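You operate a simulated robot arm through the tools that you are given. There is no shell and no other tool. Be economical: measure what you need, move in short steps, check, and stop when the job is done.

The job below is to be done with a simulated two-armed robot. You get a single attempt, and the scene is never put back.

JOB
Shut the test rig down and lay the small pulley on its bed.
Fine: dial to 0, power off, then open the clear shield; the pulleys are in the drawer under the test rig, shut it again.

Only the result counts: the job must be done as asked and must still hold three seconds after the hand-in. Knocking over, shifting, dropping, spilling or breaking anything else fails it.

ROBOT AND FRAMES
Two 7-joint arms with two-finger parallel grippers on one trunk, on a base that drives. Base frame: it is fixed to the floor where the robot stands at the start and does not move with it; the origin is under the middle of the robot, x ahead of it, y to its left, z up. Lengths are in m, angles in rad, forces in N, time in s.
The left shoulder is at the start at [0.06, 0.143, 0.978], the right one opposite. With the tool pointing down near the work surface each hand reaches from about 0.1 to 0.7 m from the robot's upright axis, wherever it stands, measured 20 degrees to its own side. Places, roughly: bed of the test rig [0.7, 0.1, 0.8]; clear shield [0.7, -0.1, 0.8]; drawer under the test rig [0.5, 0, 0.6]; rig speed dial [0.5, 0, 0.8]; rig switch [0.5, 0.1, 0.8]; run button [0.5, 0.1, 0.8]. Payload 1.57 kg a hand.
The TCP of each hand is the grasp point between the finger pads, 0.03 m short of the fingertips. In the tool frame z runs along the fingers and y along their closing line. The gripper opens to 0.11 m. The fingers are 0.024 m wide and 0.012 m thick; the gripper's body (0.048 by 0.112 m) begins 0.078 m behind the TCP.
Orientation is that of the tool frame in the base frame, as a unit quaternion [w, x, y, z]. With the fingers straight down and closing along the base's y, the tool's x points along the base's -x, its y along +y and its z along -z.

CONTROLS
- The arms move only by the tool move_arm. It takes "left_moves", "right_moves" or both (then of equal length, played together; a hand with none holds still); each is a list of rows, each a list of 7 numbers: the shift along the base's x, y, z in m, then the turn, a rotation vector about the base's x, y, z in rad, then the gripper command, from -1 (shut) to 1 (fully open), values between in proportion. In form: [[dx, dy, dz, wx, wy, wz, jaw], ...]. A call has 1 to 20 rows; each row is the pose to reach, as a shift and turn from the pose commanded when the call began. Rows are played at 5 a second. More than 0.05 m and 0.15 rad between two rows, or a gripper value outside its range, and nothing of the call is played. Where a pose cannot be reached the arm comes as near as it can. A force on the tool above 60 N (or 10 N above the force at the start of the call, whichever is more), or a blocked arm, ends the call early, and 0.2 s more pass. Each finger travels about 0.045 m/s and halts on what it meets, pressing with about 37 N; the grip force reading is that of the motor and also rises with nothing between the fingers. The clock runs only during rows and for 0.2 s after the last one: add rows that repeat a pose to give the fingers time. It gives the time, the measured TCP pose, the force on the tool (base axes), the opening and the grip force at its end, in the units of the frame above (readings bear some noise), with the torque about the TCP (base axes, N m) and any sound that the robot's microphone picked up, and new pictures: "pictures" is both (left out), scene, wrist or none (wrist: the cameras of the hands that moved).
- Cameras (640 x 400 px; columns grow to the right, rows downward): "scene" is now at [0.032, 0.0179, 1.5594]; the picture's right is [0.19, -0.98, 0.00], its down [-0.90, -0.18, -0.40] and it looks along [0.39, 0.08, -0.92] (base axes); focal length 248 px, centre (320, 200). "left" rides on the left gripper at [0.07, -0.016, -0.141] in its tool frame; the picture's right is [0.23, 0.97, 0.00], its down [-0.86, 0.20, -0.48] and it looks along [-0.47, 0.11, 0.88] (tool axes); focal length 222 px, centre (320, 200). "right" rides on the right gripper at [0.07, 0.016, -0.141] in its tool frame; the picture's right is [-0.23, 0.97, 0.00], its down [-0.86, -0.20, -0.48] and it looks along [-0.47, -0.11, 0.88] (tool axes); focal length 222 px, centre (320, 200). There is no depth. A picture from a camera that has moved, and an enlarged one, comes with that camera's place and axes in the base frame and with its lens. The place of the scene camera against the robot may be out by one fixed shift of up to 0.018 m in any direction.
- slide_trunk(by): slides the trunk up (or, below 0, down) by that many m; the arms and the scene camera ride with it, the base frame stays. It gives what a move gives, with no picture.
- base_move(legs): drives the robot by 1 to 6 legs, each [ahead, left, turn to the left] in m, m and rad, along the robot's own axes; the way and the turn of a leg run together, so that a leg with both is an arc; at most 1.5 m and 3.142 rad a leg. The arms and the cameras ride along, it lands a little off, and it stops where it bumps. It gives what a move gives, and a new picture of the scene camera.
- aim_head(pan, tilt): turns the head with the scene camera to pan (to the left, within 1.501 rad either way) and tilt (down, from -0.506 to 1.204), counted from straight ahead of the robot. It gives what a move gives, and a new picture of the scene camera.
- enlarge(camera, box): a new picture of the part [left, top, right, bottom] of that camera's present view, enlarged. It takes no simulated time.
- finish_job(): hands the job in; it is judged then, once.

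Go step by step. Nothing tells you exact positions but the pictures and the camera data: compare them with the known pose of the tool, close in by small moves and look again before you grip or let go. The budget is 120 turns and 260 pictures, counting those below and the enlarged ones. Unless the task says otherwise, let go and move clear before handing in, and close with one line.

The tools are called after "Emit:" as name(argument=value, ...) on one line, values as JSON. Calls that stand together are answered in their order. move_arm: Moves the arms, as the interface text tells. Its arguments: {"type":"object","properties":{"left_moves":{"type":"array"},"right_moves":{"type":"array"},"pictures":{"type":"string","enum":["both","scene","wrist","none"]}},"required":[]} The other tools are called the same way: slide_trunk (by) slides the trunk up or down; base_move (legs) drives the base; aim_head (pan, tilt) turns the head that bears the scene camera; enlarge (camera, box) takes an enlarged picture of a part of a camera's view; finish_job () hands the job in.

At the start:

```text
clock: 0.0
left_ee_pos: [0.4471, 0.2665, 1.1448]
left_tcp_rot: [0.0, 0.0, 1.0, 0.0]
left_contact_force: [1.1, 0.1, 0.3]
left_ft_torque: [0.02, 0.01, 0.0]
left_opening: 0.1101
left_finger_force: 0.0
right_ee_pos: [0.5596, -0.2352, 1.1083]
right_tcp_rot: [0.001, 0.0, 1.0, 0.0]
right_contact_force: [-0.6, -0.1, -0.2]
right_ft_torque: [-0.01, -0.02, -0.02]
right_opening: 0.1101
right_finger_force: 0.1
trunk travel left (down, up): [-0.577, 0.013]
robot x, y, heading: [-0.0013, 0.0003, 0.0]
head pan, tilt: [0.194, 1.159]
```

scene: 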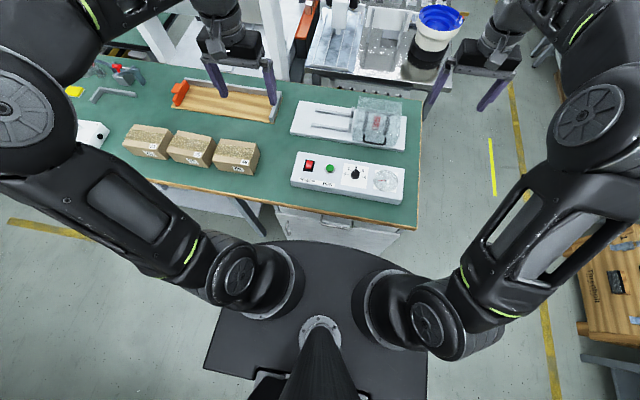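
right: 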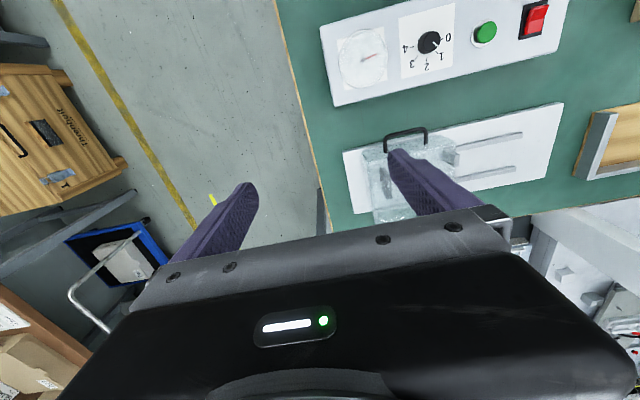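
left: 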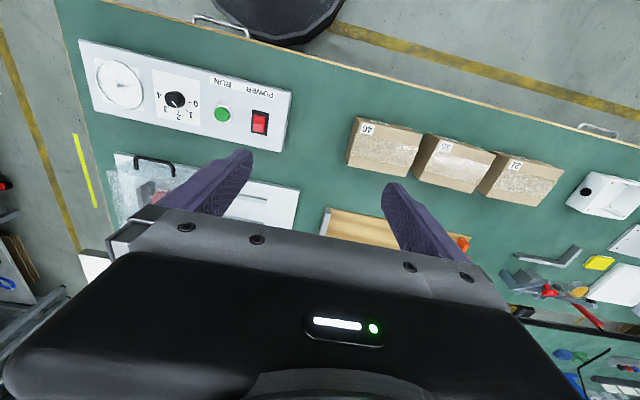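

I see the test rig on the green bench with the control panel (switch, green button, dial, gauge) in front and the clear shield behind it. I'll enlarge views for detail first.

Emit:
enlarge(camera="scene", box=[270, 80, 430, 260])

Emit:
enlarge(camera="right", box=[310, 0, 610, 220])

Emit:
enlarge(camera="left", box=[70, 0, 330, 240])

```text
2.22 times, centred on (350, 170) of scene
camera zoom: at [0.032, 0.0179, 1.5594], right [0.19, -0.98, 0.0], down [-0.9, -0.18, -0.4], along [0.39, 0.08, -0.92], focal length 552 px, centre (253, 267)
```

zoom: 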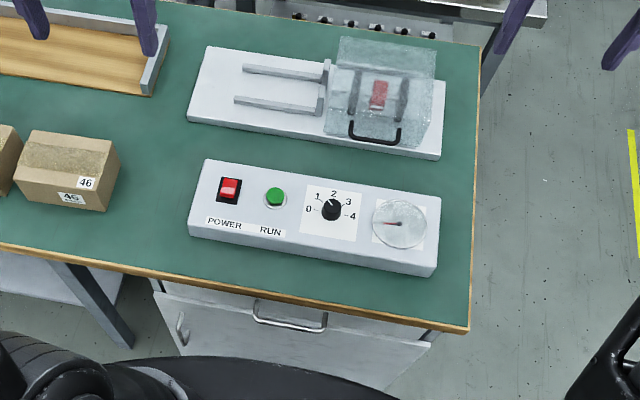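

```text
1.82 times, centred on (460, 110) of right
camera zoom: at [0.4904, -0.2187, 1.2491], right [0.23, 0.97, 0.0], down [0.85, -0.2, 0.48], along [0.47, -0.11, -0.88], focal length 404 px, centre (66, 364)
```

zoom: 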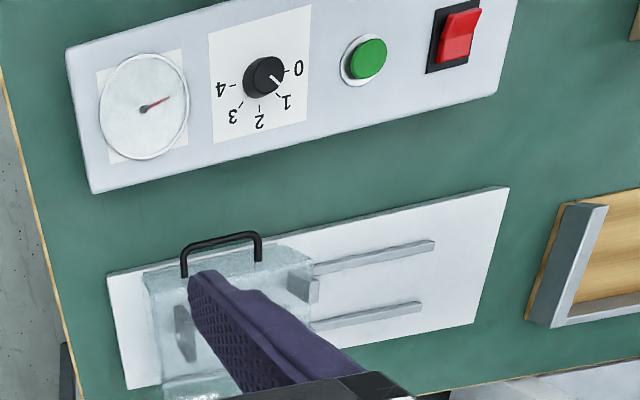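

```text
1.67 times, centred on (200, 120) of left
camera zoom: at [0.3784, 0.2496, 1.2858], right [-0.23, 0.97, 0.0], down [0.86, 0.2, 0.48], along [0.47, 0.11, -0.88], focal length 370 px, centre (520, 333)
```

zoom: 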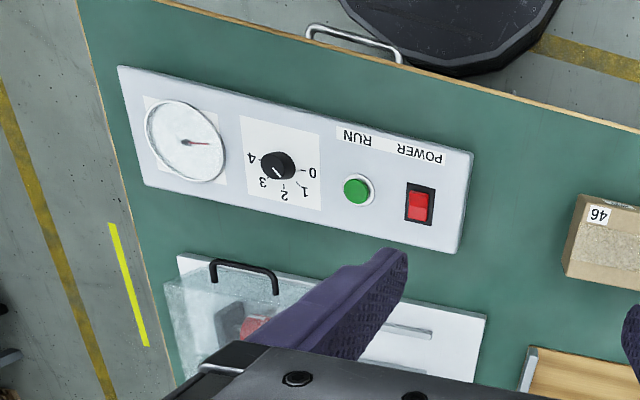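

The dial is near [0.483,-0.028,0.79] and the switch near [0.49,0.143,0.79]. I'll bring the right hand over the dial for a closer look, and move the left hand away.

Emit:
move_arm(right_moves=[[-0.02, 0.04, -0.02, 0, 0, 0, 0], [-0.04, 0.08, -0.05, 0, 0, 0, 0], [-0.06, 0.12, -0.08, 0, 0, 0, 0], [-0.076, 0.16, -0.1, 0, 0, 0, 0], [-0.076, 0.207, -0.12, 0, 0, 0, 0], [-0.076, 0.207, -0.14, 0, 0, 0, 0]], left_moves=[[-0.0, 0.0, 0, 0, 0, 0, 0], [-0.0, 0.03, 0, 0, 0, 0, -0.3], [-0.0, 0.06, 0, 0, 0, 0, -1], [0, 0.06, 0, 0, 0, 0, -1], [0, 0.06, 0, 0, 0, 0, -1], [0, 0.06, 0, 0, 0, 0, -1]])

Emit:
enlarge(camera="right", box=[120, 0, 520, 250])

```text
refused: row 2 steps farther than a row can; nothing moved
```

```text
1.60 times, centred on (320, 125) of right
camera zoom: at [0.4904, -0.2187, 1.2491], right [0.23, 0.97, 0.0], down [0.85, -0.2, 0.48], along [0.47, -0.11, -0.88], focal length 355 px, centre (320, 320)
```

zoom: 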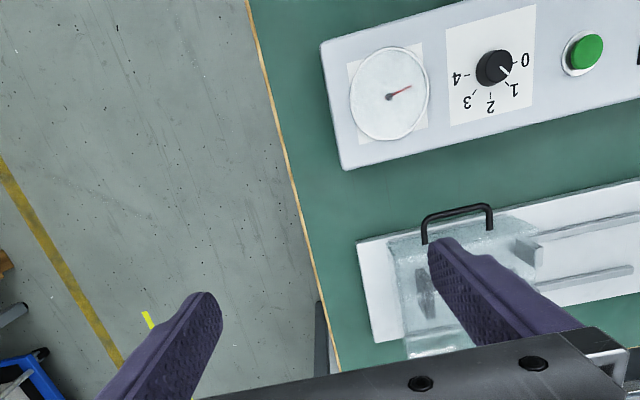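

The step was too large, so I'll repeat it with smaller steps.

Emit:
move_arm(right_moves=[[-0.016, 0.04, -0.02, 0, 0, 0, 0], [-0.032, 0.08, -0.04, 0, 0, 0, 0], [-0.048, 0.12, -0.06, 0, 0, 0, 0], [-0.064, 0.16, -0.08, 0, 0, 0, 0], [-0.076, 0.19, -0.11, 0, 0, 0, 0], [-0.076, 0.207, -0.14, 0, 0, 0, 0]], left_moves=[[0, 0.03, 0, 0, 0, 0, 0], [0, 0.06, 0, 0, 0, 0, -0.3], [0, 0.06, 0, 0, 0, 0, -1], [0, 0.06, 0, 0, 0, 0, -1], [0, 0.06, 0, 0, 0, 0, -1], [0, 0.06, 0, 0, 0, 0, -1]])

Emit:
enlarge(camera="right", box=[160, 0, 480, 200])

```text
clock: 1.4
left_ee_pos: [0.4475, 0.3264, 1.1435]
left_tcp_rot: [0.001, -0.001, 1.0, 0.0]
left_contact_force: [-0.5, 0.0, 0.0]
left_ft_torque: [-0.02, 0.01, 0.01]
left_opening: 0.0
left_finger_force: 5.4
right_ee_pos: [0.4844, -0.0265, 0.9699]
right_tcp_rot: [0.0, -0.001, 1.0, 0.0]
right_contact_force: [-0.2, -0.4, 0.0]
right_ft_torque: [0.01, 0.02, -0.03]
right_opening: 0.055
right_finger_force: 0.0
trunk travel left (down, up): [-0.577, 0.013]
robot x, y, heading: [0.0007, 0.0018, 0.0]
head pan, tilt: [0.194, 1.159]
camera scene: at [0.0326, 0.0183, 1.5594], right [0.19, -0.98, 0.0], down [-0.9, -0.18, -0.4], along [0.39, 0.08, -0.92], focal length 248 px, centre (320, 200)
camera right: at [0.4143, -0.0107, 1.1091], right [0.23, 0.97, 0.0], down [0.85, -0.2, 0.48], along [0.47, -0.11, -0.88], focal length 222 px, centre (320, 200)
camera left: at [0.3791, 0.3101, 1.2847], right [-0.23, 0.97, 0.0], down [0.86, 0.2, 0.48], along [0.47, 0.11, -0.88], focal length 222 px, centre (320, 200)
```

scene: 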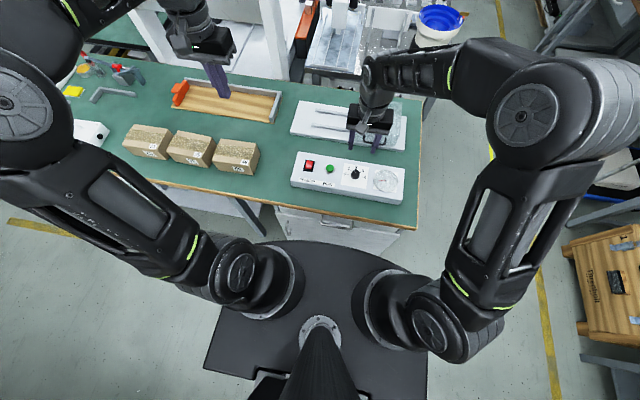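
right: 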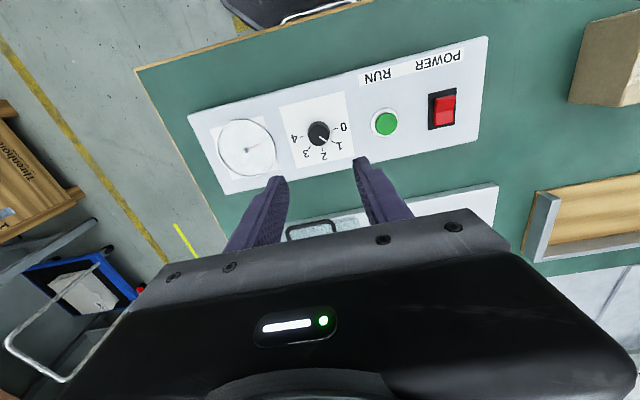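
left: 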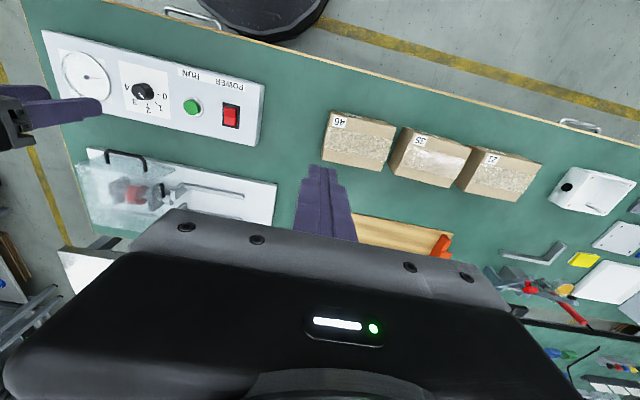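

```text
2.00 times, centred on (320, 100) of right
camera zoom: at [0.4143, -0.0107, 1.1091], right [0.23, 0.97, 0.0], down [0.85, -0.2, 0.48], along [0.47, -0.11, -0.88], focal length 444 px, centre (320, 400)
```

zoom: 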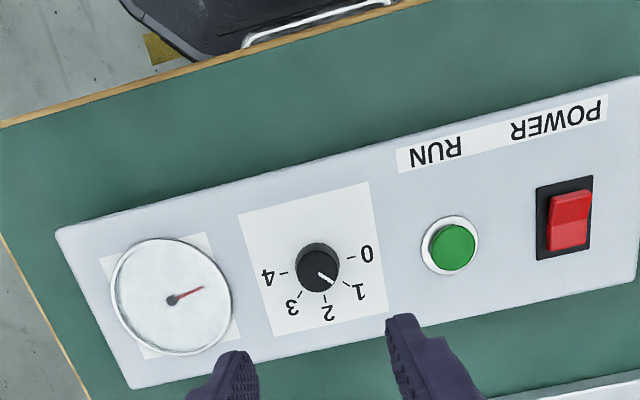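

The pointer sits at about 1, and the knob's top is at z≈0.79 with the panel at z≈0.774. I'll descend around the knob with the jaw half open.

Emit:
move_arm(right_moves=[[-0.001, 0, -0.04, 0, 0, 0, 0], [-0.001, 0, -0.08, 0, 0, 0, 0], [-0.001, 0, -0.12, 0, 0, 0, 0], [-0.001, 0, -0.15, 0, 0, 0, 0], [-0.001, 0, -0.16, 0, 0, 0, 0], [-0.001, 0, -0.16, 0, 0, 0, 0]], pictures="wrist")

Emit:
enlarge(camera="left", box=[20, 20, 300, 200])

```text
clock: 2.8
left_ee_pos: [0.4434, 0.3246, 1.1452]
left_tcp_rot: [0.002, 0.001, 1.0, 0.0]
left_contact_force: [0.1, -0.6, 0.0]
left_ft_torque: [0.04, -0.05, 0.04]
left_opening: 0.0001
left_finger_force: 21.6
right_ee_pos: [0.4843, -0.025, 0.8147]
right_tcp_rot: [0.005, 0.001, 1.0, 0.001]
right_contact_force: [-11.7, -2.5, 32.4]
right_ft_torque: [-1.2, 0.76, -0.21]
right_opening: 0.0575
right_finger_force: 1.5
trunk travel left (down, up): [-0.577, 0.013]
robot x, y, heading: [-0.0031, -0.0024, 0.001]
head pan, tilt: [0.194, 1.159]
stopped in row 6 (right hand): the force on the tool passed its limit at 65 N (the readings are from after the stop); the commanded pose is now the measured one
camera right: at [0.4125, -0.0107, 0.9548], right [0.23, 0.97, 0.0], down [0.85, -0.2, 0.49], along [0.47, -0.11, -0.87], focal length 222 px, centre (320, 200)
```

right: 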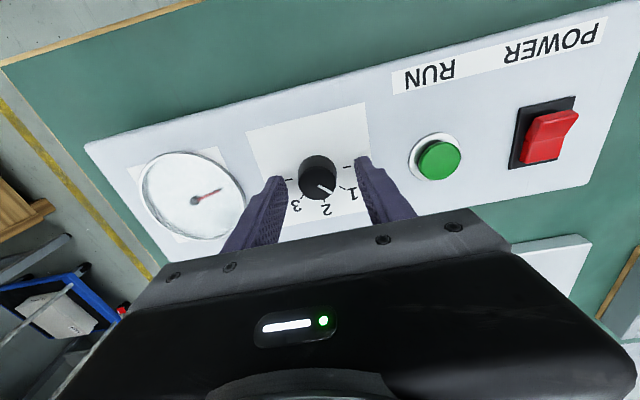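

```text
2.22 times, centred on (160, 110) of left
camera zoom: at [0.3751, 0.309, 1.2863], right [-0.23, 0.97, 0.0], down [0.85, 0.2, 0.48], along [0.47, 0.11, -0.88], focal length 494 px, centre (676, 400)
```

zoom: 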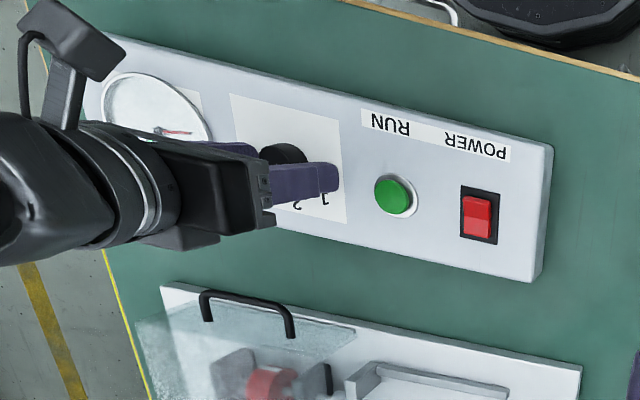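

The fingers touched the panel, which is slightly higher than estimated. I'll raise a little, centre, and close on the knob.

Emit:
move_arm(right_moves=[[0, 0, 0.006, 0, 0, 0, 0], [-0.003, -0.0025, 0.006, 0, 0, 0, 0], [-0.003, -0.0025, 0.006, 0, 0, 0, -0.5], [-0.003, -0.0025, 0.006, 0, 0, 0, -0.8], [-0.003, -0.0025, 0.006, 0, 0, 0, -0.8]], pictures="wrist")

Emit:
enlarge(camera="right", box=[220, 100, 420, 225])

```text
clock: 4.0
left_ee_pos: [0.4474, 0.3266, 1.144]
left_tcp_rot: [-0.001, -0.001, 1.0, 0.001]
left_contact_force: [-0.1, -0.1, 0.0]
left_ft_torque: [0.0, 0.04, 0.03]
left_opening: 0.0
left_finger_force: 21.1
right_ee_pos: [0.4835, -0.0275, 0.8164]
right_tcp_rot: [0.003, 0.0, 1.0, 0.002]
right_contact_force: [0.7, 6.9, -6.8]
right_ft_torque: [0.26, -0.61, 0.0]
right_opening: 0.0313
right_finger_force: 26.2
trunk travel left (down, up): [-0.577, 0.013]
robot x, y, heading: [-0.0016, 0.0057, -0.001]
head pan, tilt: [0.194, 1.159]
camera right: at [0.4125, -0.0122, 0.9577], right [0.23, 0.97, 0.0], down [0.85, -0.2, 0.48], along [0.47, -0.11, -0.88], focal length 222 px, centre (320, 200)
```

right: 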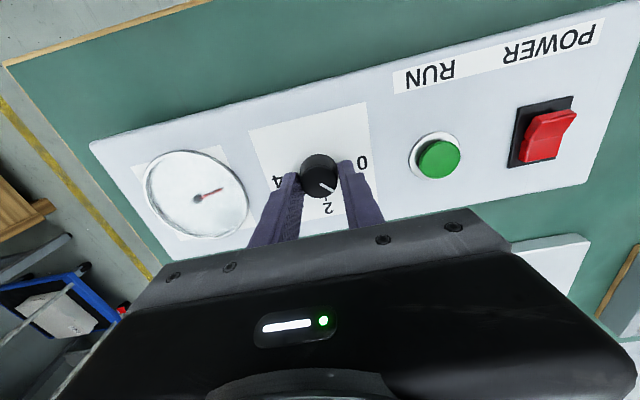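

```text
3.20 times, centred on (320, 162) of right
camera zoom: at [0.4125, -0.0122, 0.9577], right [0.23, 0.97, 0.0], down [0.85, -0.2, 0.48], along [0.47, -0.11, -0.88], focal length 711 px, centre (320, 320)
```

zoom: 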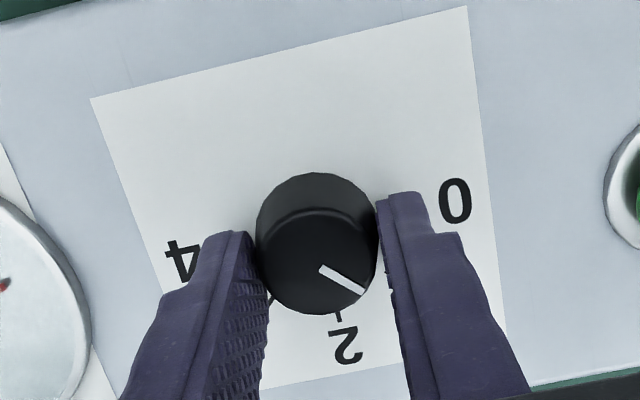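

The knob is gripped. I'll turn it counter-clockwise, about 45° toward 0.

Emit:
move_arm(right_moves=[[0, 0, 0, 0, 0, 0.13, -0.8], [0, 0, 0, 0, 0, 0.26, -0.8], [0, 0, 0, 0, 0, 0.39, -0.8], [0, 0, 0, 0, 0, 0.52, -0.8], [0, 0, 0, 0, 0, 0.65, -0.8], [0, 0, 0, 0, 0, 0.78, -0.8], [0, 0, 0, 0, 0, 0.8, -0.8]], pictures="wrist")

Emit:
enlarge(camera="right", box=[220, 100, 420, 225])

```text
clock: 5.6
left_ee_pos: [0.4477, 0.3281, 1.1427]
left_tcp_rot: [0.0, 0.0, 1.0, 0.0]
left_contact_force: [-0.8, -0.2, 1.2]
left_ft_torque: [-0.01, 0.01, -0.01]
left_opening: 0.0001
left_finger_force: 20.8
right_ee_pos: [0.4821, -0.0237, 0.8183]
right_tcp_rot: [0.003, -0.39, 0.921, 0.003]
right_contact_force: [-3.3, 25.9, -9.0]
right_ft_torque: [0.79, 0.17, -0.49]
right_opening: 0.0309
right_finger_force: 39.8
trunk travel left (down, up): [-0.577, 0.013]
robot x, y, heading: [0.0012, 0.0019, -0.001]
head pan, tilt: [0.194, 1.159]
camera right: at [0.4218, -0.0657, 0.9579], right [-0.54, 0.84, 0.0], down [0.74, 0.47, 0.48], along [0.4, 0.27, -0.88], focal length 222 px, centre (320, 200)
```

right: 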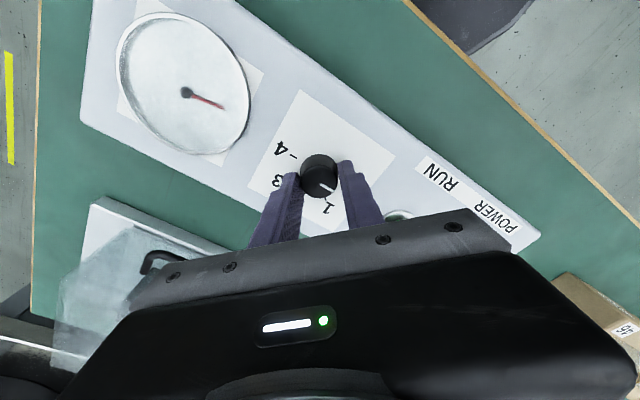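

```text
3.20 times, centred on (320, 162) of right
camera zoom: at [0.4218, -0.0657, 0.9579], right [-0.54, 0.84, 0.0], down [0.74, 0.47, 0.48], along [0.4, 0.27, -0.88], focal length 711 px, centre (320, 320)
```

zoom: 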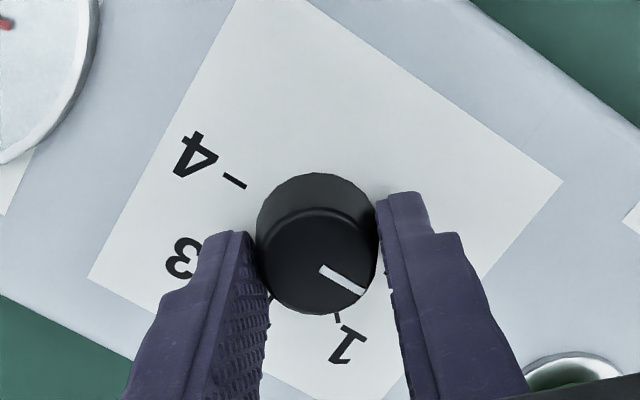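

The pointer turned with the gripper. I'll release, lift and check.

Emit:
move_arm(right_moves=[[0, 0, 0, 0, 0, 0, -0.2], [0, 0, 0, 0, 0, 0, 0], [0, 0, 0.03, 0, 0, 0, 0], [0, 0, 0.07, 0, 0, 0, 0], [0, 0, 0.1, 0, 0, 0, 0]], pictures="none")

Emit:
enlarge(camera="right", box=[220, 30, 420, 155])

Emit:
enlarge(camera="scene", box=[280, 130, 420, 220])

```text
clock: 6.8
left_ee_pos: [0.4473, 0.3265, 1.1444]
left_tcp_rot: [0.0, 0.0, 1.0, 0.0]
left_contact_force: [-0.3, 0.6, -1.1]
left_ft_torque: [0.01, -0.01, 0.04]
left_opening: 0.0
left_finger_force: 21.1
right_ee_pos: [0.4814, -0.0305, 0.9182]
right_tcp_rot: [0.002, -0.39, 0.921, 0.001]
right_contact_force: [-0.1, 0.2, 0.5]
right_ft_torque: [0.01, -0.02, 0.01]
right_opening: 0.0549
right_finger_force: 0.1
trunk travel left (down, up): [-0.577, 0.013]
robot x, y, heading: [-0.0024, -0.0013, 0.006]
head pan, tilt: [0.194, 1.159]
```

```text
3.20 times, centred on (320, 92) of right
camera zoom: at [0.4219, -0.0697, 1.0581], right [-0.54, 0.84, 0.0], down [0.74, 0.47, 0.48], along [0.41, 0.26, -0.88], focal length 711 px, centre (320, 544)
```

zoom: 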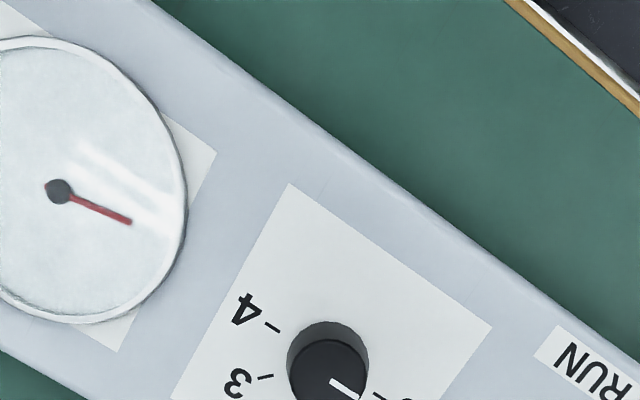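

```text
4.44 times, centred on (350, 175) of scene
camera zoom: at [0.0313, 0.0177, 1.5594], right [0.19, -0.98, 0.0], down [-0.9, -0.18, -0.4], along [0.39, 0.08, -0.92], focal length 1104 px, centre (187, 311)
```

zoom: 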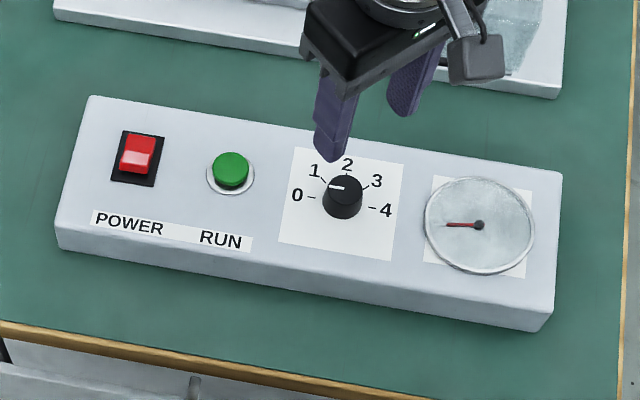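

The pointer seems to line up with 0, so I'll verify in the wrist view.

Emit:
enlarge(camera="right", box=[260, 80, 420, 180])

Emit:
enlarge(camera="left", box=[60, 40, 300, 190])

```text
4.00 times, centred on (340, 130) of right
camera zoom: at [0.4219, -0.0697, 1.0581], right [-0.54, 0.84, 0.0], down [0.74, 0.47, 0.48], along [0.41, 0.26, -0.88], focal length 888 px, centre (240, 480)
```

zoom: 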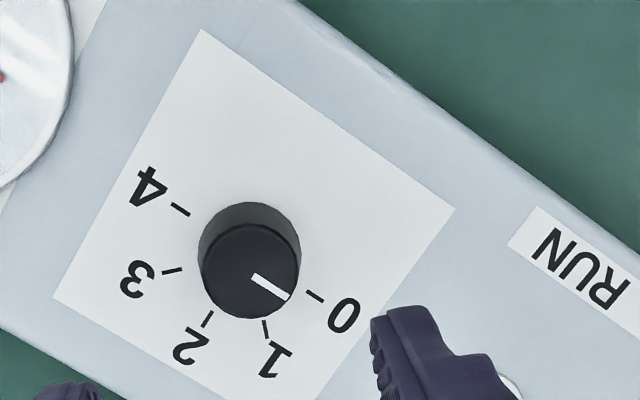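

```text
2.67 times, centred on (180, 115) of left
camera zoom: at [0.378, 0.3096, 1.2851], right [-0.23, 0.97, 0.0], down [0.85, 0.2, 0.48], along [0.47, 0.11, -0.88], focal length 592 px, centre (693, 427)
```

zoom: 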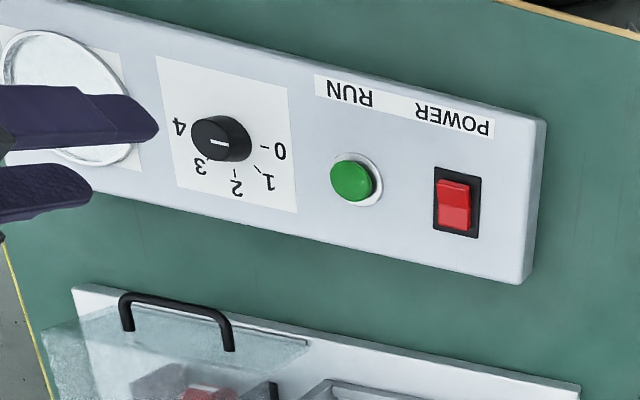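

The dial reads 0. Next I'll move the right hand away and bring the left hand (closed) over the rocker switch to look closely.

Emit:
move_arm(right_moves=[[0, -0.03, 0.04, 0, 0, -0.13, 0], [0, -0.06, 0.07, 0, 0, -0.26, 0], [0, -0.1, 0.1, 0, 0, -0.4, 0], [0, -0.14, 0.12, 0, 0, -0.53, 0], [0, -0.18, 0.14, 0, 0, -0.66, 0], [0, -0.22, 0.16, 0, 0, -0.8, 0], [0, -0.22, 0.16, 0, 0, -0.8, 0]], left_moves=[[0, 0, 0, 0, 0, 0, -1], [0, -0.03, -0.03, 0, 0, 0, -1], [0, -0.06, -0.06, 0, 0, 0, -1], [0, -0.09, -0.09, 0, 0, 0, -1], [0, -0.12, -0.12, 0, 0, 0, -1], [0, -0.15, -0.15, 0, 0, 0, -1], [0, -0.185, -0.18, 0, 0, 0, -1]])

Emit:
enlarge(camera="left", box=[220, 0, 420, 125])

Emit:
enlarge(camera="right", box=[300, 0, 620, 200])

```text
clock: 8.4
left_ee_pos: [0.4455, 0.1405, 0.9647]
left_tcp_rot: [0.0, 0.0, 1.0, -0.001]
left_contact_force: [0.2, 0.5, 0.4]
left_ft_torque: [0.01, 0.03, -0.01]
left_opening: 0.0002
left_finger_force: 21.4
right_ee_pos: [0.4826, -0.2498, 1.0787]
right_tcp_rot: [0.003, 0.001, 1.0, 0.0]
right_contact_force: [1.1, -0.3, 0.8]
right_ft_torque: [0.0, 0.02, 0.01]
right_opening: 0.0552
right_finger_force: 0.0
trunk travel left (down, up): [-0.577, 0.013]
robot x, y, heading: [0.0019, 0.0004, -0.003]
head pan, tilt: [0.194, 1.159]
camera scene: at [0.0325, 0.0173, 1.5594], right [0.19, -0.98, 0.0], down [-0.9, -0.18, -0.4], along [0.39, 0.08, -0.92], focal length 248 px, centre (320, 200)
camera right: at [0.4125, -0.2344, 1.2184], right [0.23, 0.97, 0.0], down [0.85, -0.2, 0.48], along [0.47, -0.11, -0.88], focal length 222 px, centre (320, 200)
camera left: at [0.3778, 0.1241, 1.1045], right [-0.23, 0.97, 0.0], down [0.86, 0.2, 0.48], along [0.47, 0.11, -0.88], focal length 222 px, centre (320, 200)
```

scene: 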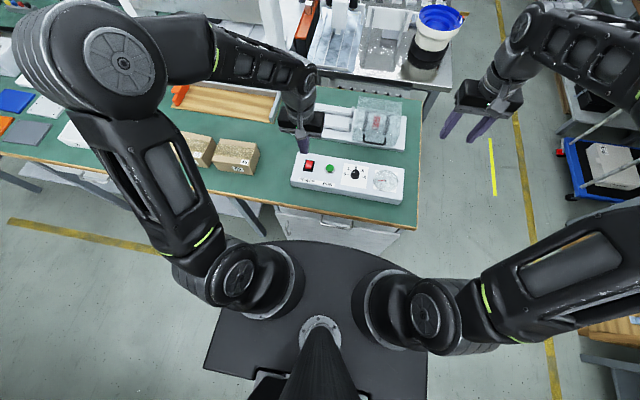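
right: 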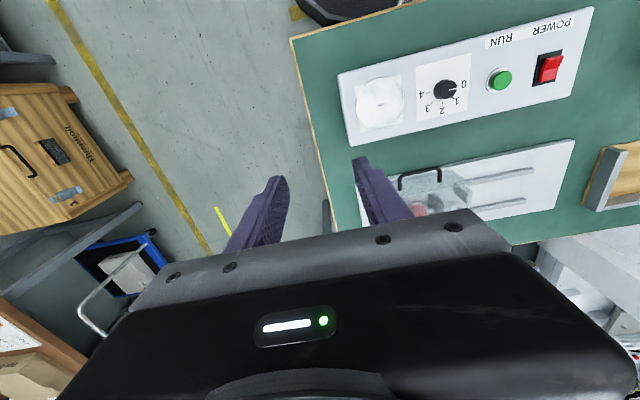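
left: 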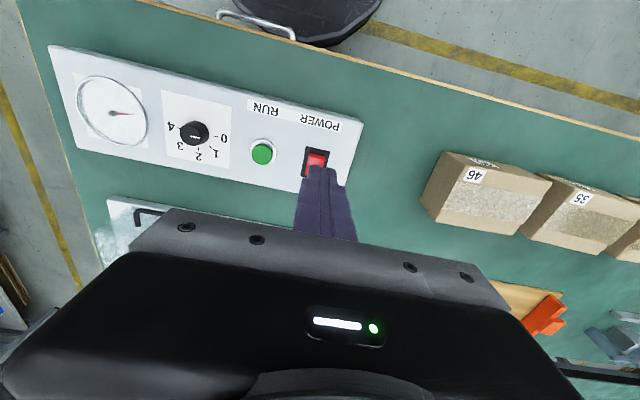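

```text
3.20 times, centred on (320, 62) of left
camera zoom: at [0.3778, 0.1241, 1.1045], right [-0.23, 0.97, 0.0], down [0.86, 0.2, 0.48], along [0.47, 0.11, -0.88], focal length 711 px, centre (320, 640)
```

zoom: 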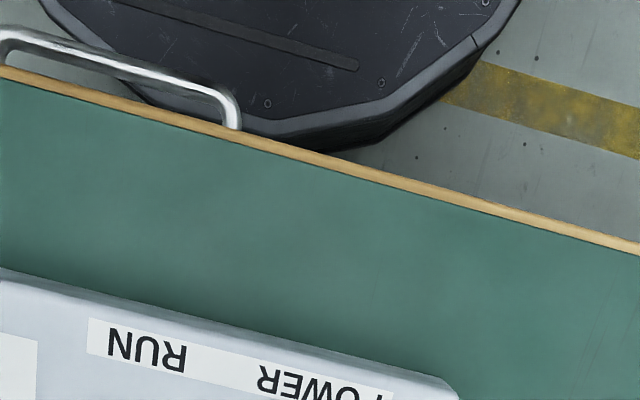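

```text
2.00 times, centred on (460, 100) of right
camera zoom: at [0.4125, -0.2344, 1.2184], right [0.23, 0.97, 0.0], down [0.85, -0.2, 0.48], along [0.47, -0.11, -0.88], focal length 444 px, centre (40, 400)
```

zoom: 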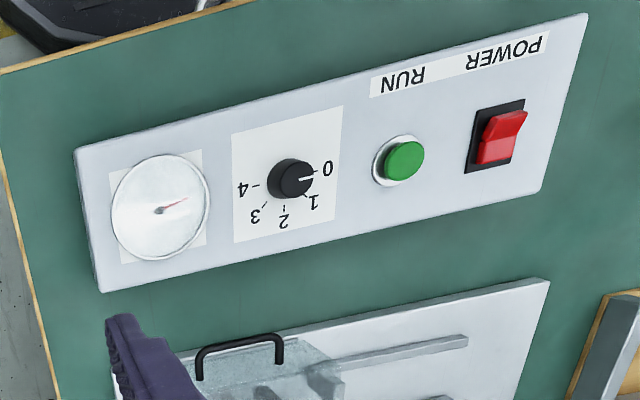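

The rocker's near side (label side) looks raised and the far side pressed. I'll look closer for markings.

Emit:
enlarge(camera="right", box=[500, 30, 600, 92])

Emit:
enlarge(camera="scene", box=[285, 145, 345, 182])

Emit:
enlarge(camera="left", box=[270, 110, 370, 172])

```text
6.40 times, centred on (550, 61) of right
camera zoom: at [0.4125, -0.2344, 1.2184], right [0.23, 0.97, 0.0], down [0.85, -0.2, 0.48], along [0.47, -0.11, -0.88], focal length 1422 px, centre (-1152, 1090)
```

zoom: 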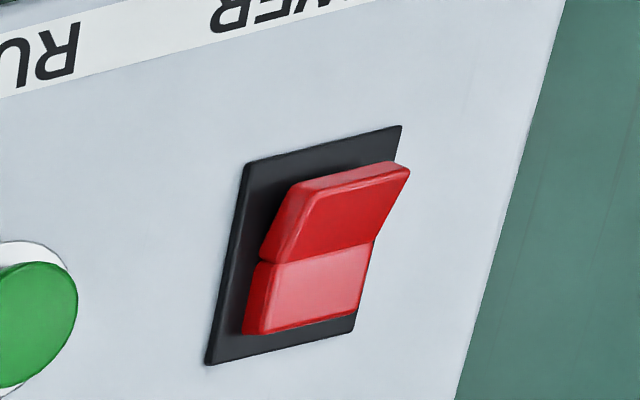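

```text
10.67 times, centred on (315, 164) of scene
camera zoom: at [0.0325, 0.0173, 1.5594], right [0.19, -0.98, 0.0], down [-0.9, -0.18, -0.4], along [0.39, 0.08, -0.92], focal length 2649 px, centre (373, 589)
```

zoom: 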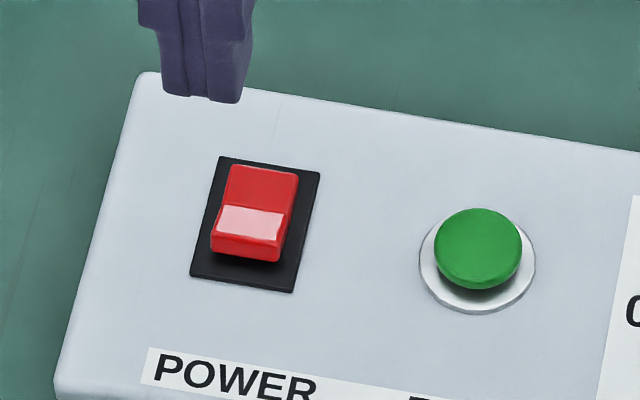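

```text
6.40 times, centred on (320, 141) of left
camera zoom: at [0.3778, 0.1241, 1.1045], right [-0.23, 0.97, 0.0], down [0.86, 0.2, 0.48], along [0.47, 0.11, -0.88], focal length 1422 px, centre (320, 578)
```

zoom: 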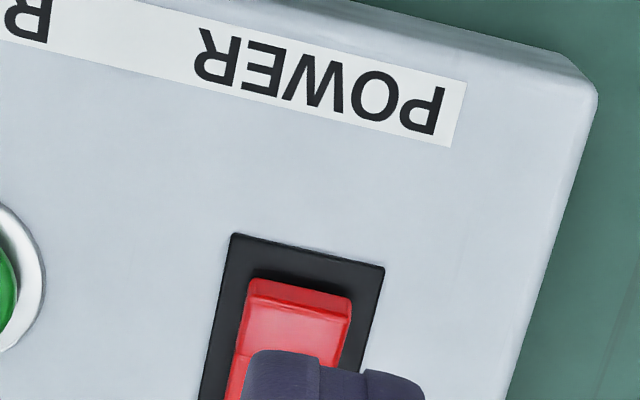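

The near half is raised at x≈0.472–0.489, y≈0.14. I'll press it down with the closed left fingertips.

Emit:
move_arm(left_moves=[[0.01, -0.001, -0.04, 0, 0, 0, -1], [0.0245, -0.001, -0.08, 0, 0, 0, -1], [0.0245, -0.001, -0.115, 0, 0, 0, -1], [0.0245, -0.001, -0.125, 0, 0, 0, -1], [0.0245, -0.001, -0.132, 0, 0, 0, -1], [0.0245, -0.001, -0.138, 0, 0, 0, -1], [0.0245, -0.001, -0.143, 0, 0, 0, -1], [0.0245, -0.001, -0.148, 0, 0, 0, -1]], pictures="wrist")

Emit:
enlarge(camera="right", box=[480, 20, 620, 108])

```text
clock: 10.2
left_ee_pos: [0.4715, 0.1415, 0.8236]
left_tcp_rot: [0.004, 0.0, 1.0, 0.0]
left_contact_force: [-17.3, 4.3, 39.9]
left_ft_torque: [0.03, 0.33, -0.11]
left_opening: 0.0001
left_finger_force: 20.9
right_ee_pos: [0.48, -0.2485, 1.0791]
right_tcp_rot: [0.005, -0.001, 1.0, 0.001]
right_contact_force: [0.9, -1.0, -0.8]
right_ft_torque: [0.0, 0.0, -0.01]
right_opening: 0.0551
right_finger_force: 0.0
trunk travel left (down, up): [-0.577, 0.013]
robot x, y, heading: [0.0001, -0.0013, -0.0]
head pan, tilt: [0.194, 1.159]
stopped in row 8 (left hand): the force on the tool passed its limit at 69 N (the readings are from after the stop); the commanded pose is now the measured one
camera left: at [0.4015, 0.124, 0.9653], right [-0.23, 0.97, 0.0], down [0.85, 0.2, 0.49], along [0.47, 0.11, -0.87], focal length 222 px, centre (320, 200)
```

left: 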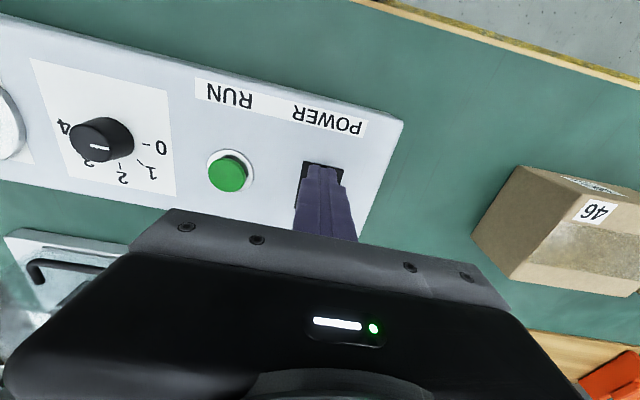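

```text
4.55 times, centred on (550, 64) of right
camera zoom: at [0.4083, -0.2336, 1.2201], right [0.23, 0.97, 0.0], down [0.85, -0.2, 0.49], along [0.47, -0.11, -0.87], focal length 1010 px, centre (-726, 818)
```

zoom: 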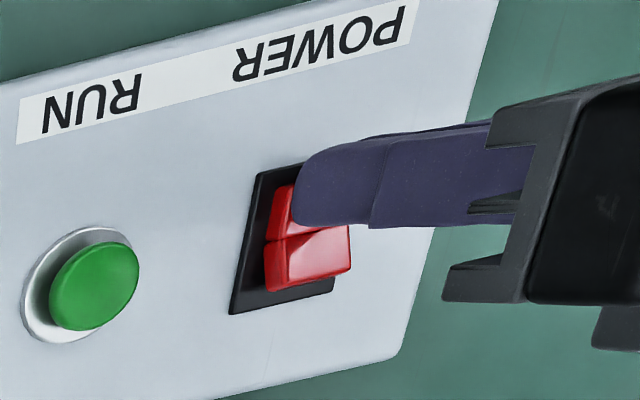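

The far half now appears raised, so the rocker has flipped. I'll lift the left hand clear and check.

Emit:
move_arm(left_moves=[[0, 0, 0.03, 0, 0, 0, -1], [0, 0.02, 0.07, 0, 0, 0, -1], [0, 0.06, 0.1, 0, 0, 0, -1], [0, 0.1, 0.13, 0, 0, 0, -1], [0, 0.14, 0.15, 0, 0, 0, -1]], pictures="none")

Emit:
enlarge(camera="right", box=[320, 0, 640, 200])

Emit:
enlarge(camera="scene", box=[280, 80, 420, 220])

```text
clock: 11.4
left_ee_pos: [0.4744, 0.2826, 0.9715]
left_tcp_rot: [0.003, 0.0, 1.0, -0.002]
left_contact_force: [0.1, 0.1, 0.5]
left_ft_torque: [0.01, 0.0, -0.03]
left_opening: 0.0
left_finger_force: 21.3
right_ee_pos: [0.4824, -0.2492, 1.079]
right_tcp_rot: [0.004, 0.0, 1.0, 0.001]
right_contact_force: [0.2, 0.8, -0.3]
right_ft_torque: [-0.04, -0.02, 0.0]
right_opening: 0.0548
right_finger_force: 0.0
trunk travel left (down, up): [-0.577, 0.013]
robot x, y, heading: [0.0006, 0.0034, -0.001]
head pan, tilt: [0.194, 1.159]
```

```text
2.00 times, centred on (480, 100) of right
camera zoom: at [0.4116, -0.2328, 1.2186], right [0.23, 0.97, 0.0], down [0.85, -0.2, 0.48], along [0.47, -0.11, -0.88], focal length 444 px, centre (0, 400)
```

zoom: 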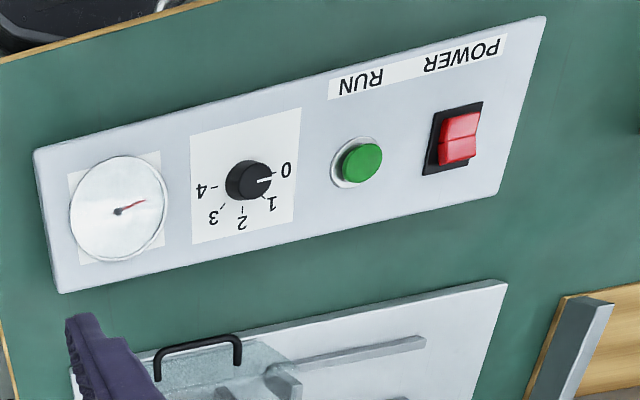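

```text
2.86 times, centred on (350, 150) of scene
camera zoom: at [0.0313, 0.0186, 1.5594], right [0.19, -0.98, 0.0], down [-0.9, -0.18, -0.4], along [0.39, 0.08, -0.92], focal length 710 px, centre (234, 343)
```

zoom: 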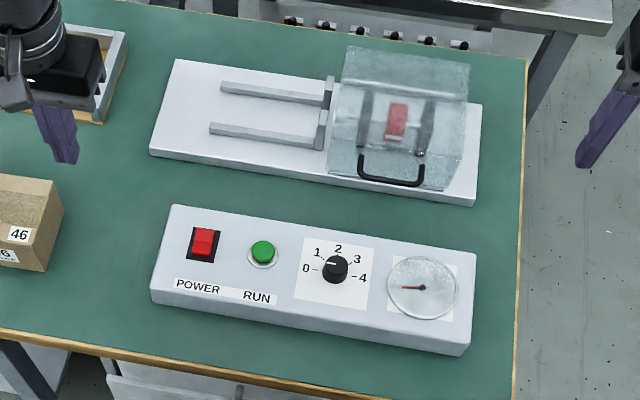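

The rocker is now flipped to off. Now I'll inspect the shield closely with the right hand.

Emit:
move_arm(right_moves=[[0.01, 0.04, -0.01, 0, 0, 0, 0.5], [0.02, 0.08, -0.02, 0, 0, 0, 0.5], [0.03, 0.12, -0.03, 0, 0, 0, 0.5], [0.04, 0.16, -0.03, 0, 0, 0, 0.5]], pictures="wrist")

Emit:
enlarge(camera="right", box=[200, 60, 520, 260])

Emit:
enlarge(camera="left", box=[0, 100, 200, 260])

```text
clock: 12.4
left_ee_pos: [0.475, 0.2837, 0.9712]
left_tcp_rot: [0.004, 0.0, 1.0, -0.001]
left_contact_force: [0.0, -0.6, -0.3]
left_ft_torque: [-0.03, -0.01, 0.0]
left_opening: 0.0
left_finger_force: 21.3
right_ee_pos: [0.5218, -0.0887, 1.0482]
right_tcp_rot: [0.002, 0.001, 1.0, 0.0]
right_contact_force: [0.9, -0.6, -0.1]
right_ft_torque: [-0.06, -0.03, 0.01]
right_opening: 0.0826
right_finger_force: 0.0
trunk travel left (down, up): [-0.577, 0.013]
robot x, y, heading: [-0.0005, -0.0024, 0.002]
head pan, tilt: [0.194, 1.159]
camera right: at [0.451, -0.073, 1.1877], right [0.23, 0.97, 0.0], down [0.85, -0.2, 0.48], along [0.47, -0.11, -0.88], focal length 222 px, centre (320, 200)
```

right: 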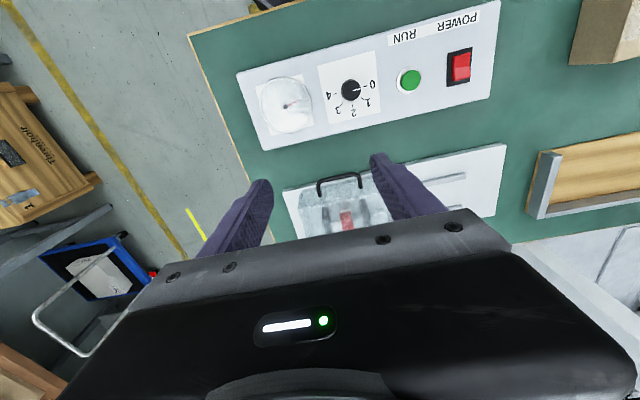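

```text
2.00 times, centred on (360, 160) of right
camera zoom: at [0.451, -0.073, 1.1877], right [0.23, 0.97, 0.0], down [0.85, -0.2, 0.48], along [0.47, -0.11, -0.88], focal length 444 px, centre (240, 280)
```

zoom: 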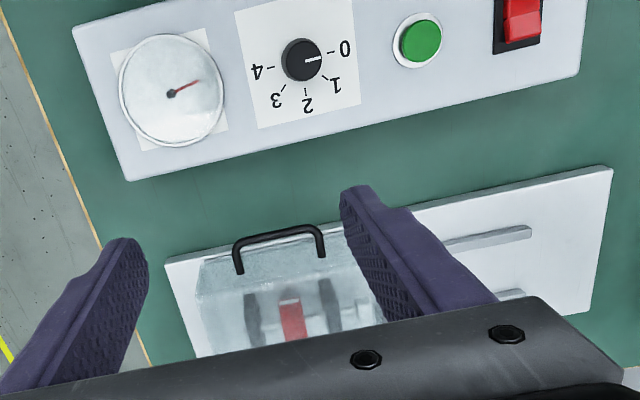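

```text
2.50 times, centred on (100, 180) of left
camera zoom: at [0.4052, 0.266, 1.1117], right [-0.23, 0.97, 0.0], down [0.85, 0.2, 0.48], along [0.47, 0.11, -0.88], focal length 555 px, centre (870, 250)
```

zoom: 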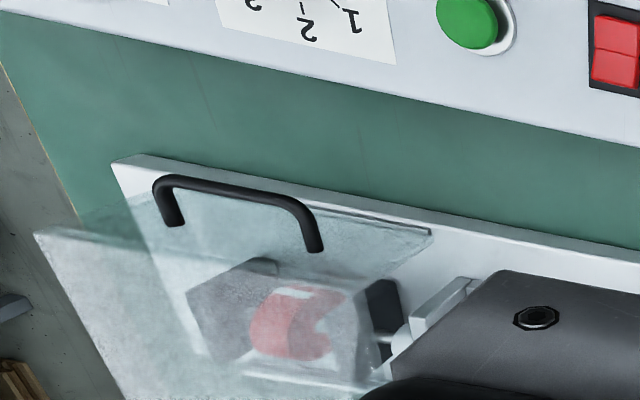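

The handle bar is near x≈0.62, y from -0.115 to -0.036, z≈0.80, sticking out toward the robot from the shield's front. I'll get more views of the shield to find the hinge.

Emit:
move_arm(right_moves=[[0, -0.05, 0, 0, 0, 0, 0], [0, -0.1, 0, 0, 0, 0, 0], [0.02, -0.13, -0.03, 0, 0, 0.1, 0], [0.04, -0.13, -0.06, 0, 0, 0.24, 0], [0.06, -0.13, -0.08, 0, 0, 0.38, 0], [0.06, -0.13, -0.08, 0, 0, 0.52, 0]], pictures="wrist")

Emit:
enlarge(camera="scene", box=[340, 80, 420, 160])

Emit:
enlarge(camera="right", box=[300, 100, 540, 250])

```text
clock: 13.8
left_ee_pos: [0.4744, 0.2818, 0.9716]
left_tcp_rot: [0.003, 0.0, 1.0, 0.001]
left_contact_force: [-0.1, -0.5, 0.6]
left_ft_torque: [-0.03, 0.0, -0.03]
left_opening: 0.0
left_finger_force: 21.1
right_ee_pos: [0.5819, -0.22, 0.9705]
right_tcp_rot: [0.004, -0.258, 0.966, 0.002]
right_contact_force: [0.5, 0.2, 0.1]
right_ft_torque: [0.01, 0.01, -0.03]
right_opening: 0.0551
right_finger_force: 0.0
trunk travel left (down, up): [-0.577, 0.013]
robot x, y, heading: [0.0006, -0.0003, -0.004]
head pan, tilt: [0.194, 1.159]
camera right: at [0.5133, -0.2412, 1.1094], right [-0.29, 0.96, 0.0], down [0.84, 0.25, 0.48], along [0.46, 0.14, -0.87], focal length 222 px, centre (320, 200)
```

right: 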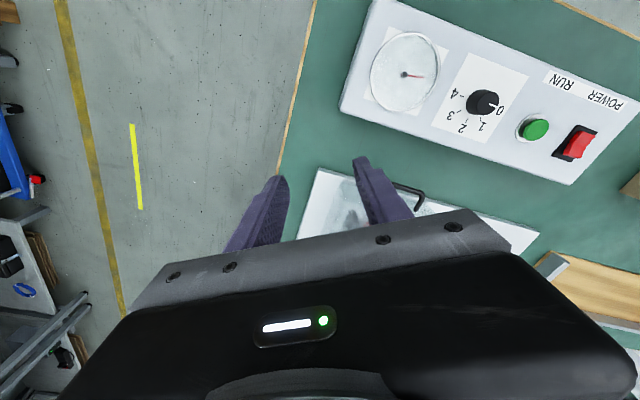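

```text
5.00 times, centred on (380, 120) of scene
camera zoom: at [0.0309, 0.018, 1.5594], right [0.19, -0.98, 0.0], down [-0.9, -0.18, -0.4], along [0.39, 0.08, -0.92], focal length 1242 px, centre (20, 600)
```

zoom: 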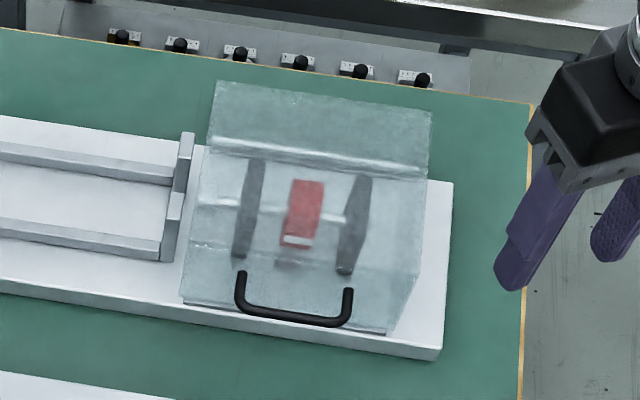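

```text
2.67 times, centred on (420, 175) of right
camera zoom: at [0.5133, -0.2412, 1.1094], right [-0.29, 0.96, 0.0], down [0.84, 0.25, 0.48], along [0.46, 0.14, -0.87], focal length 592 px, centre (53, 267)
```

zoom: 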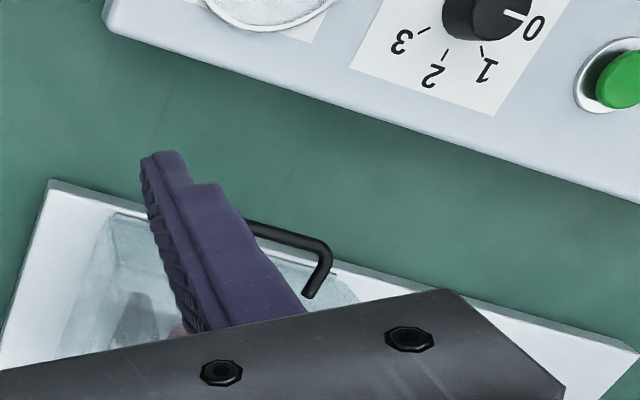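

The shield is a box hinged at the back (x≈0.65–0.80, y≈-0.16–0), with its handle bar at about [0.621,-0.076,0.803]. I'll reorient the right hand so that its fingers close around the bar (closing in the x–z plane, pitched 45° forward).

Emit:
move_arm(right_moves=[[0, 0, 0.02, 0, 0, 0.14, 0], [-0.02, 0, 0.05, 0, 0, 0.28, 0], [-0.04, 0.01, 0.07, 0, 0, 0.42, 0], [-0.06, 0.02, 0.07, 0, 0, 0.56, 0], [-0.07, 0.03, 0.07, 0, 0, 0.7, 0], [-0.07, 0.04, 0.07, 0, 0, 0.84, 0], [-0.07, 0.05, 0.07, 0, 0, 0.98, 0], [-0.07, 0.06, 0.07, 0, 0, 1.05, 0]], pictures="none")

Emit:
move_arm(right_moves=[[0, 0.02, 0, 0, -0.13, 0, -0.2], [0, 0.04, 0, 0, -0.26, 0, -0.2], [0, 0.06, 0, 0, -0.39, 0, -0.2], [0, 0.08, 0, 0, -0.52, 0, -0.2], [0, 0.084, 0, 0, -0.65, 0, -0.2], [0, 0.084, -0.02, 0, -0.785, 0, -0.2], [0, 0.084, -0.05, 0, -0.785, 0, -0.2]])

```text
clock: 15.6
left_ee_pos: [0.4751, 0.2818, 0.9713]
left_tcp_rot: [0.003, 0.001, 1.0, 0.0]
left_contact_force: [-0.1, 0.3, -0.3]
left_ft_torque: [-0.02, -0.02, -0.05]
left_opening: 0.0
left_finger_force: 21.6
right_ee_pos: [0.5121, -0.1595, 1.038]
right_tcp_rot: [-0.002, 0.708, -0.706, -0.003]
right_contact_force: [0.2, -0.2, 0.0]
right_ft_torque: [0.04, 0.02, 0.01]
right_opening: 0.055
right_finger_force: 0.1
trunk travel left (down, up): [-0.577, 0.013]
robot x, y, heading: [-0.0006, 0.0018, 0.003]
head pan, tilt: [0.194, 1.159]
```

```text
clock: 17.2
left_ee_pos: [0.4747, 0.2821, 0.9714]
left_tcp_rot: [0.004, 0.0, 1.0, 0.0]
left_contact_force: [0.3, 0.3, 0.0]
left_ft_torque: [0.02, -0.01, -0.04]
left_opening: 0.0002
left_finger_force: 21.3
right_ee_pos: [0.5119, -0.0746, 0.9872]
right_tcp_rot: [-0.272, 0.655, -0.653, 0.267]
right_contact_force: [0.8, 0.1, -0.2]
right_ft_torque: [-0.03, 0.0, -0.01]
right_opening: 0.0438
right_finger_force: 0.1
trunk travel left (down, up): [-0.577, 0.013]
robot x, y, heading: [-0.002, -0.0023, -0.001]
head pan, tilt: [0.194, 1.159]
camera scene: at [0.0322, 0.0179, 1.5594], right [0.19, -0.98, 0.0], down [-0.9, -0.18, -0.4], along [0.39, 0.08, -0.92], focal length 248 px, centre (320, 200)
camera right: at [0.4012, -0.1455, 1.0756], right [-0.69, 0.23, -0.69], down [-0.2, 0.85, 0.48], along [0.69, 0.47, -0.54], focal length 222 px, centre (320, 200)
```

scene: 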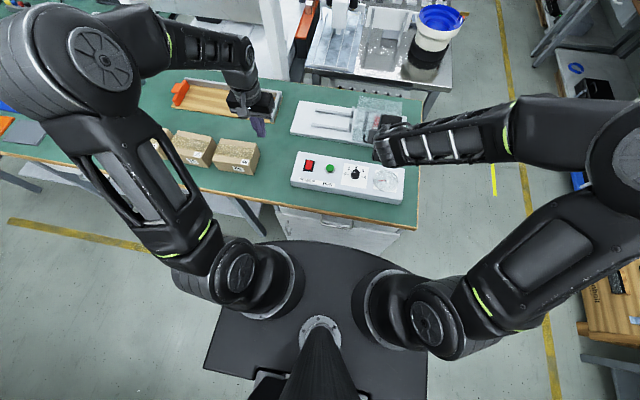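
right: 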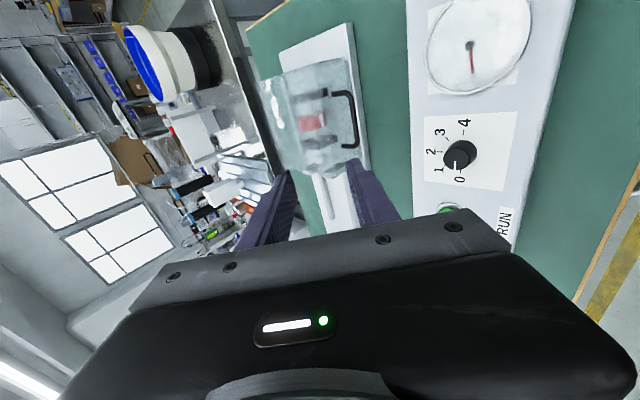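

The hand is pitched as planned. I'll zoom in on the handle from this view.

Emit:
enlarge(camera="right", box=[230, 20, 430, 180])

Emit:
enlarge(camera="scene", box=[330, 80, 430, 180])

```text
2.50 times, centred on (330, 100) of right
camera zoom: at [0.4012, -0.1455, 1.0756], right [-0.69, 0.23, -0.69], down [-0.2, 0.85, 0.48], along [0.69, 0.47, -0.54], focal length 555 px, centre (295, 450)
```

zoom: 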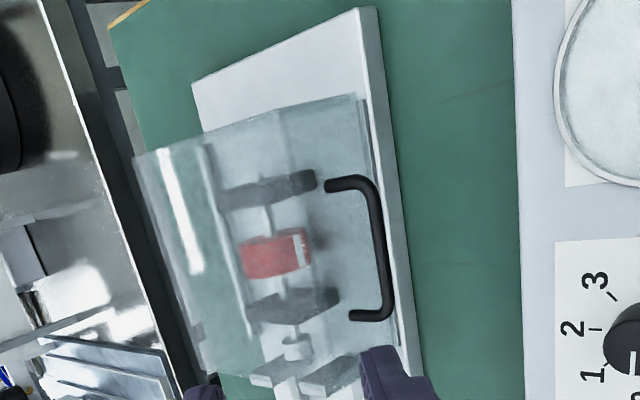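

```text
4.00 times, centred on (380, 130) of scene
camera zoom: at [0.0322, 0.0179, 1.5594], right [0.19, -0.98, 0.0], down [-0.9, -0.18, -0.4], along [0.39, 0.08, -0.92], focal length 993 px, centre (80, 480)
```

zoom: 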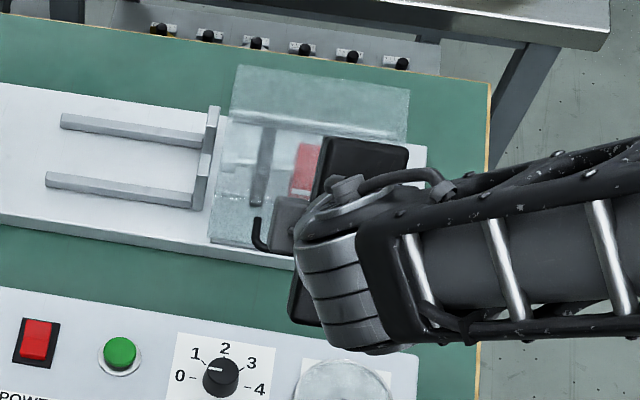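

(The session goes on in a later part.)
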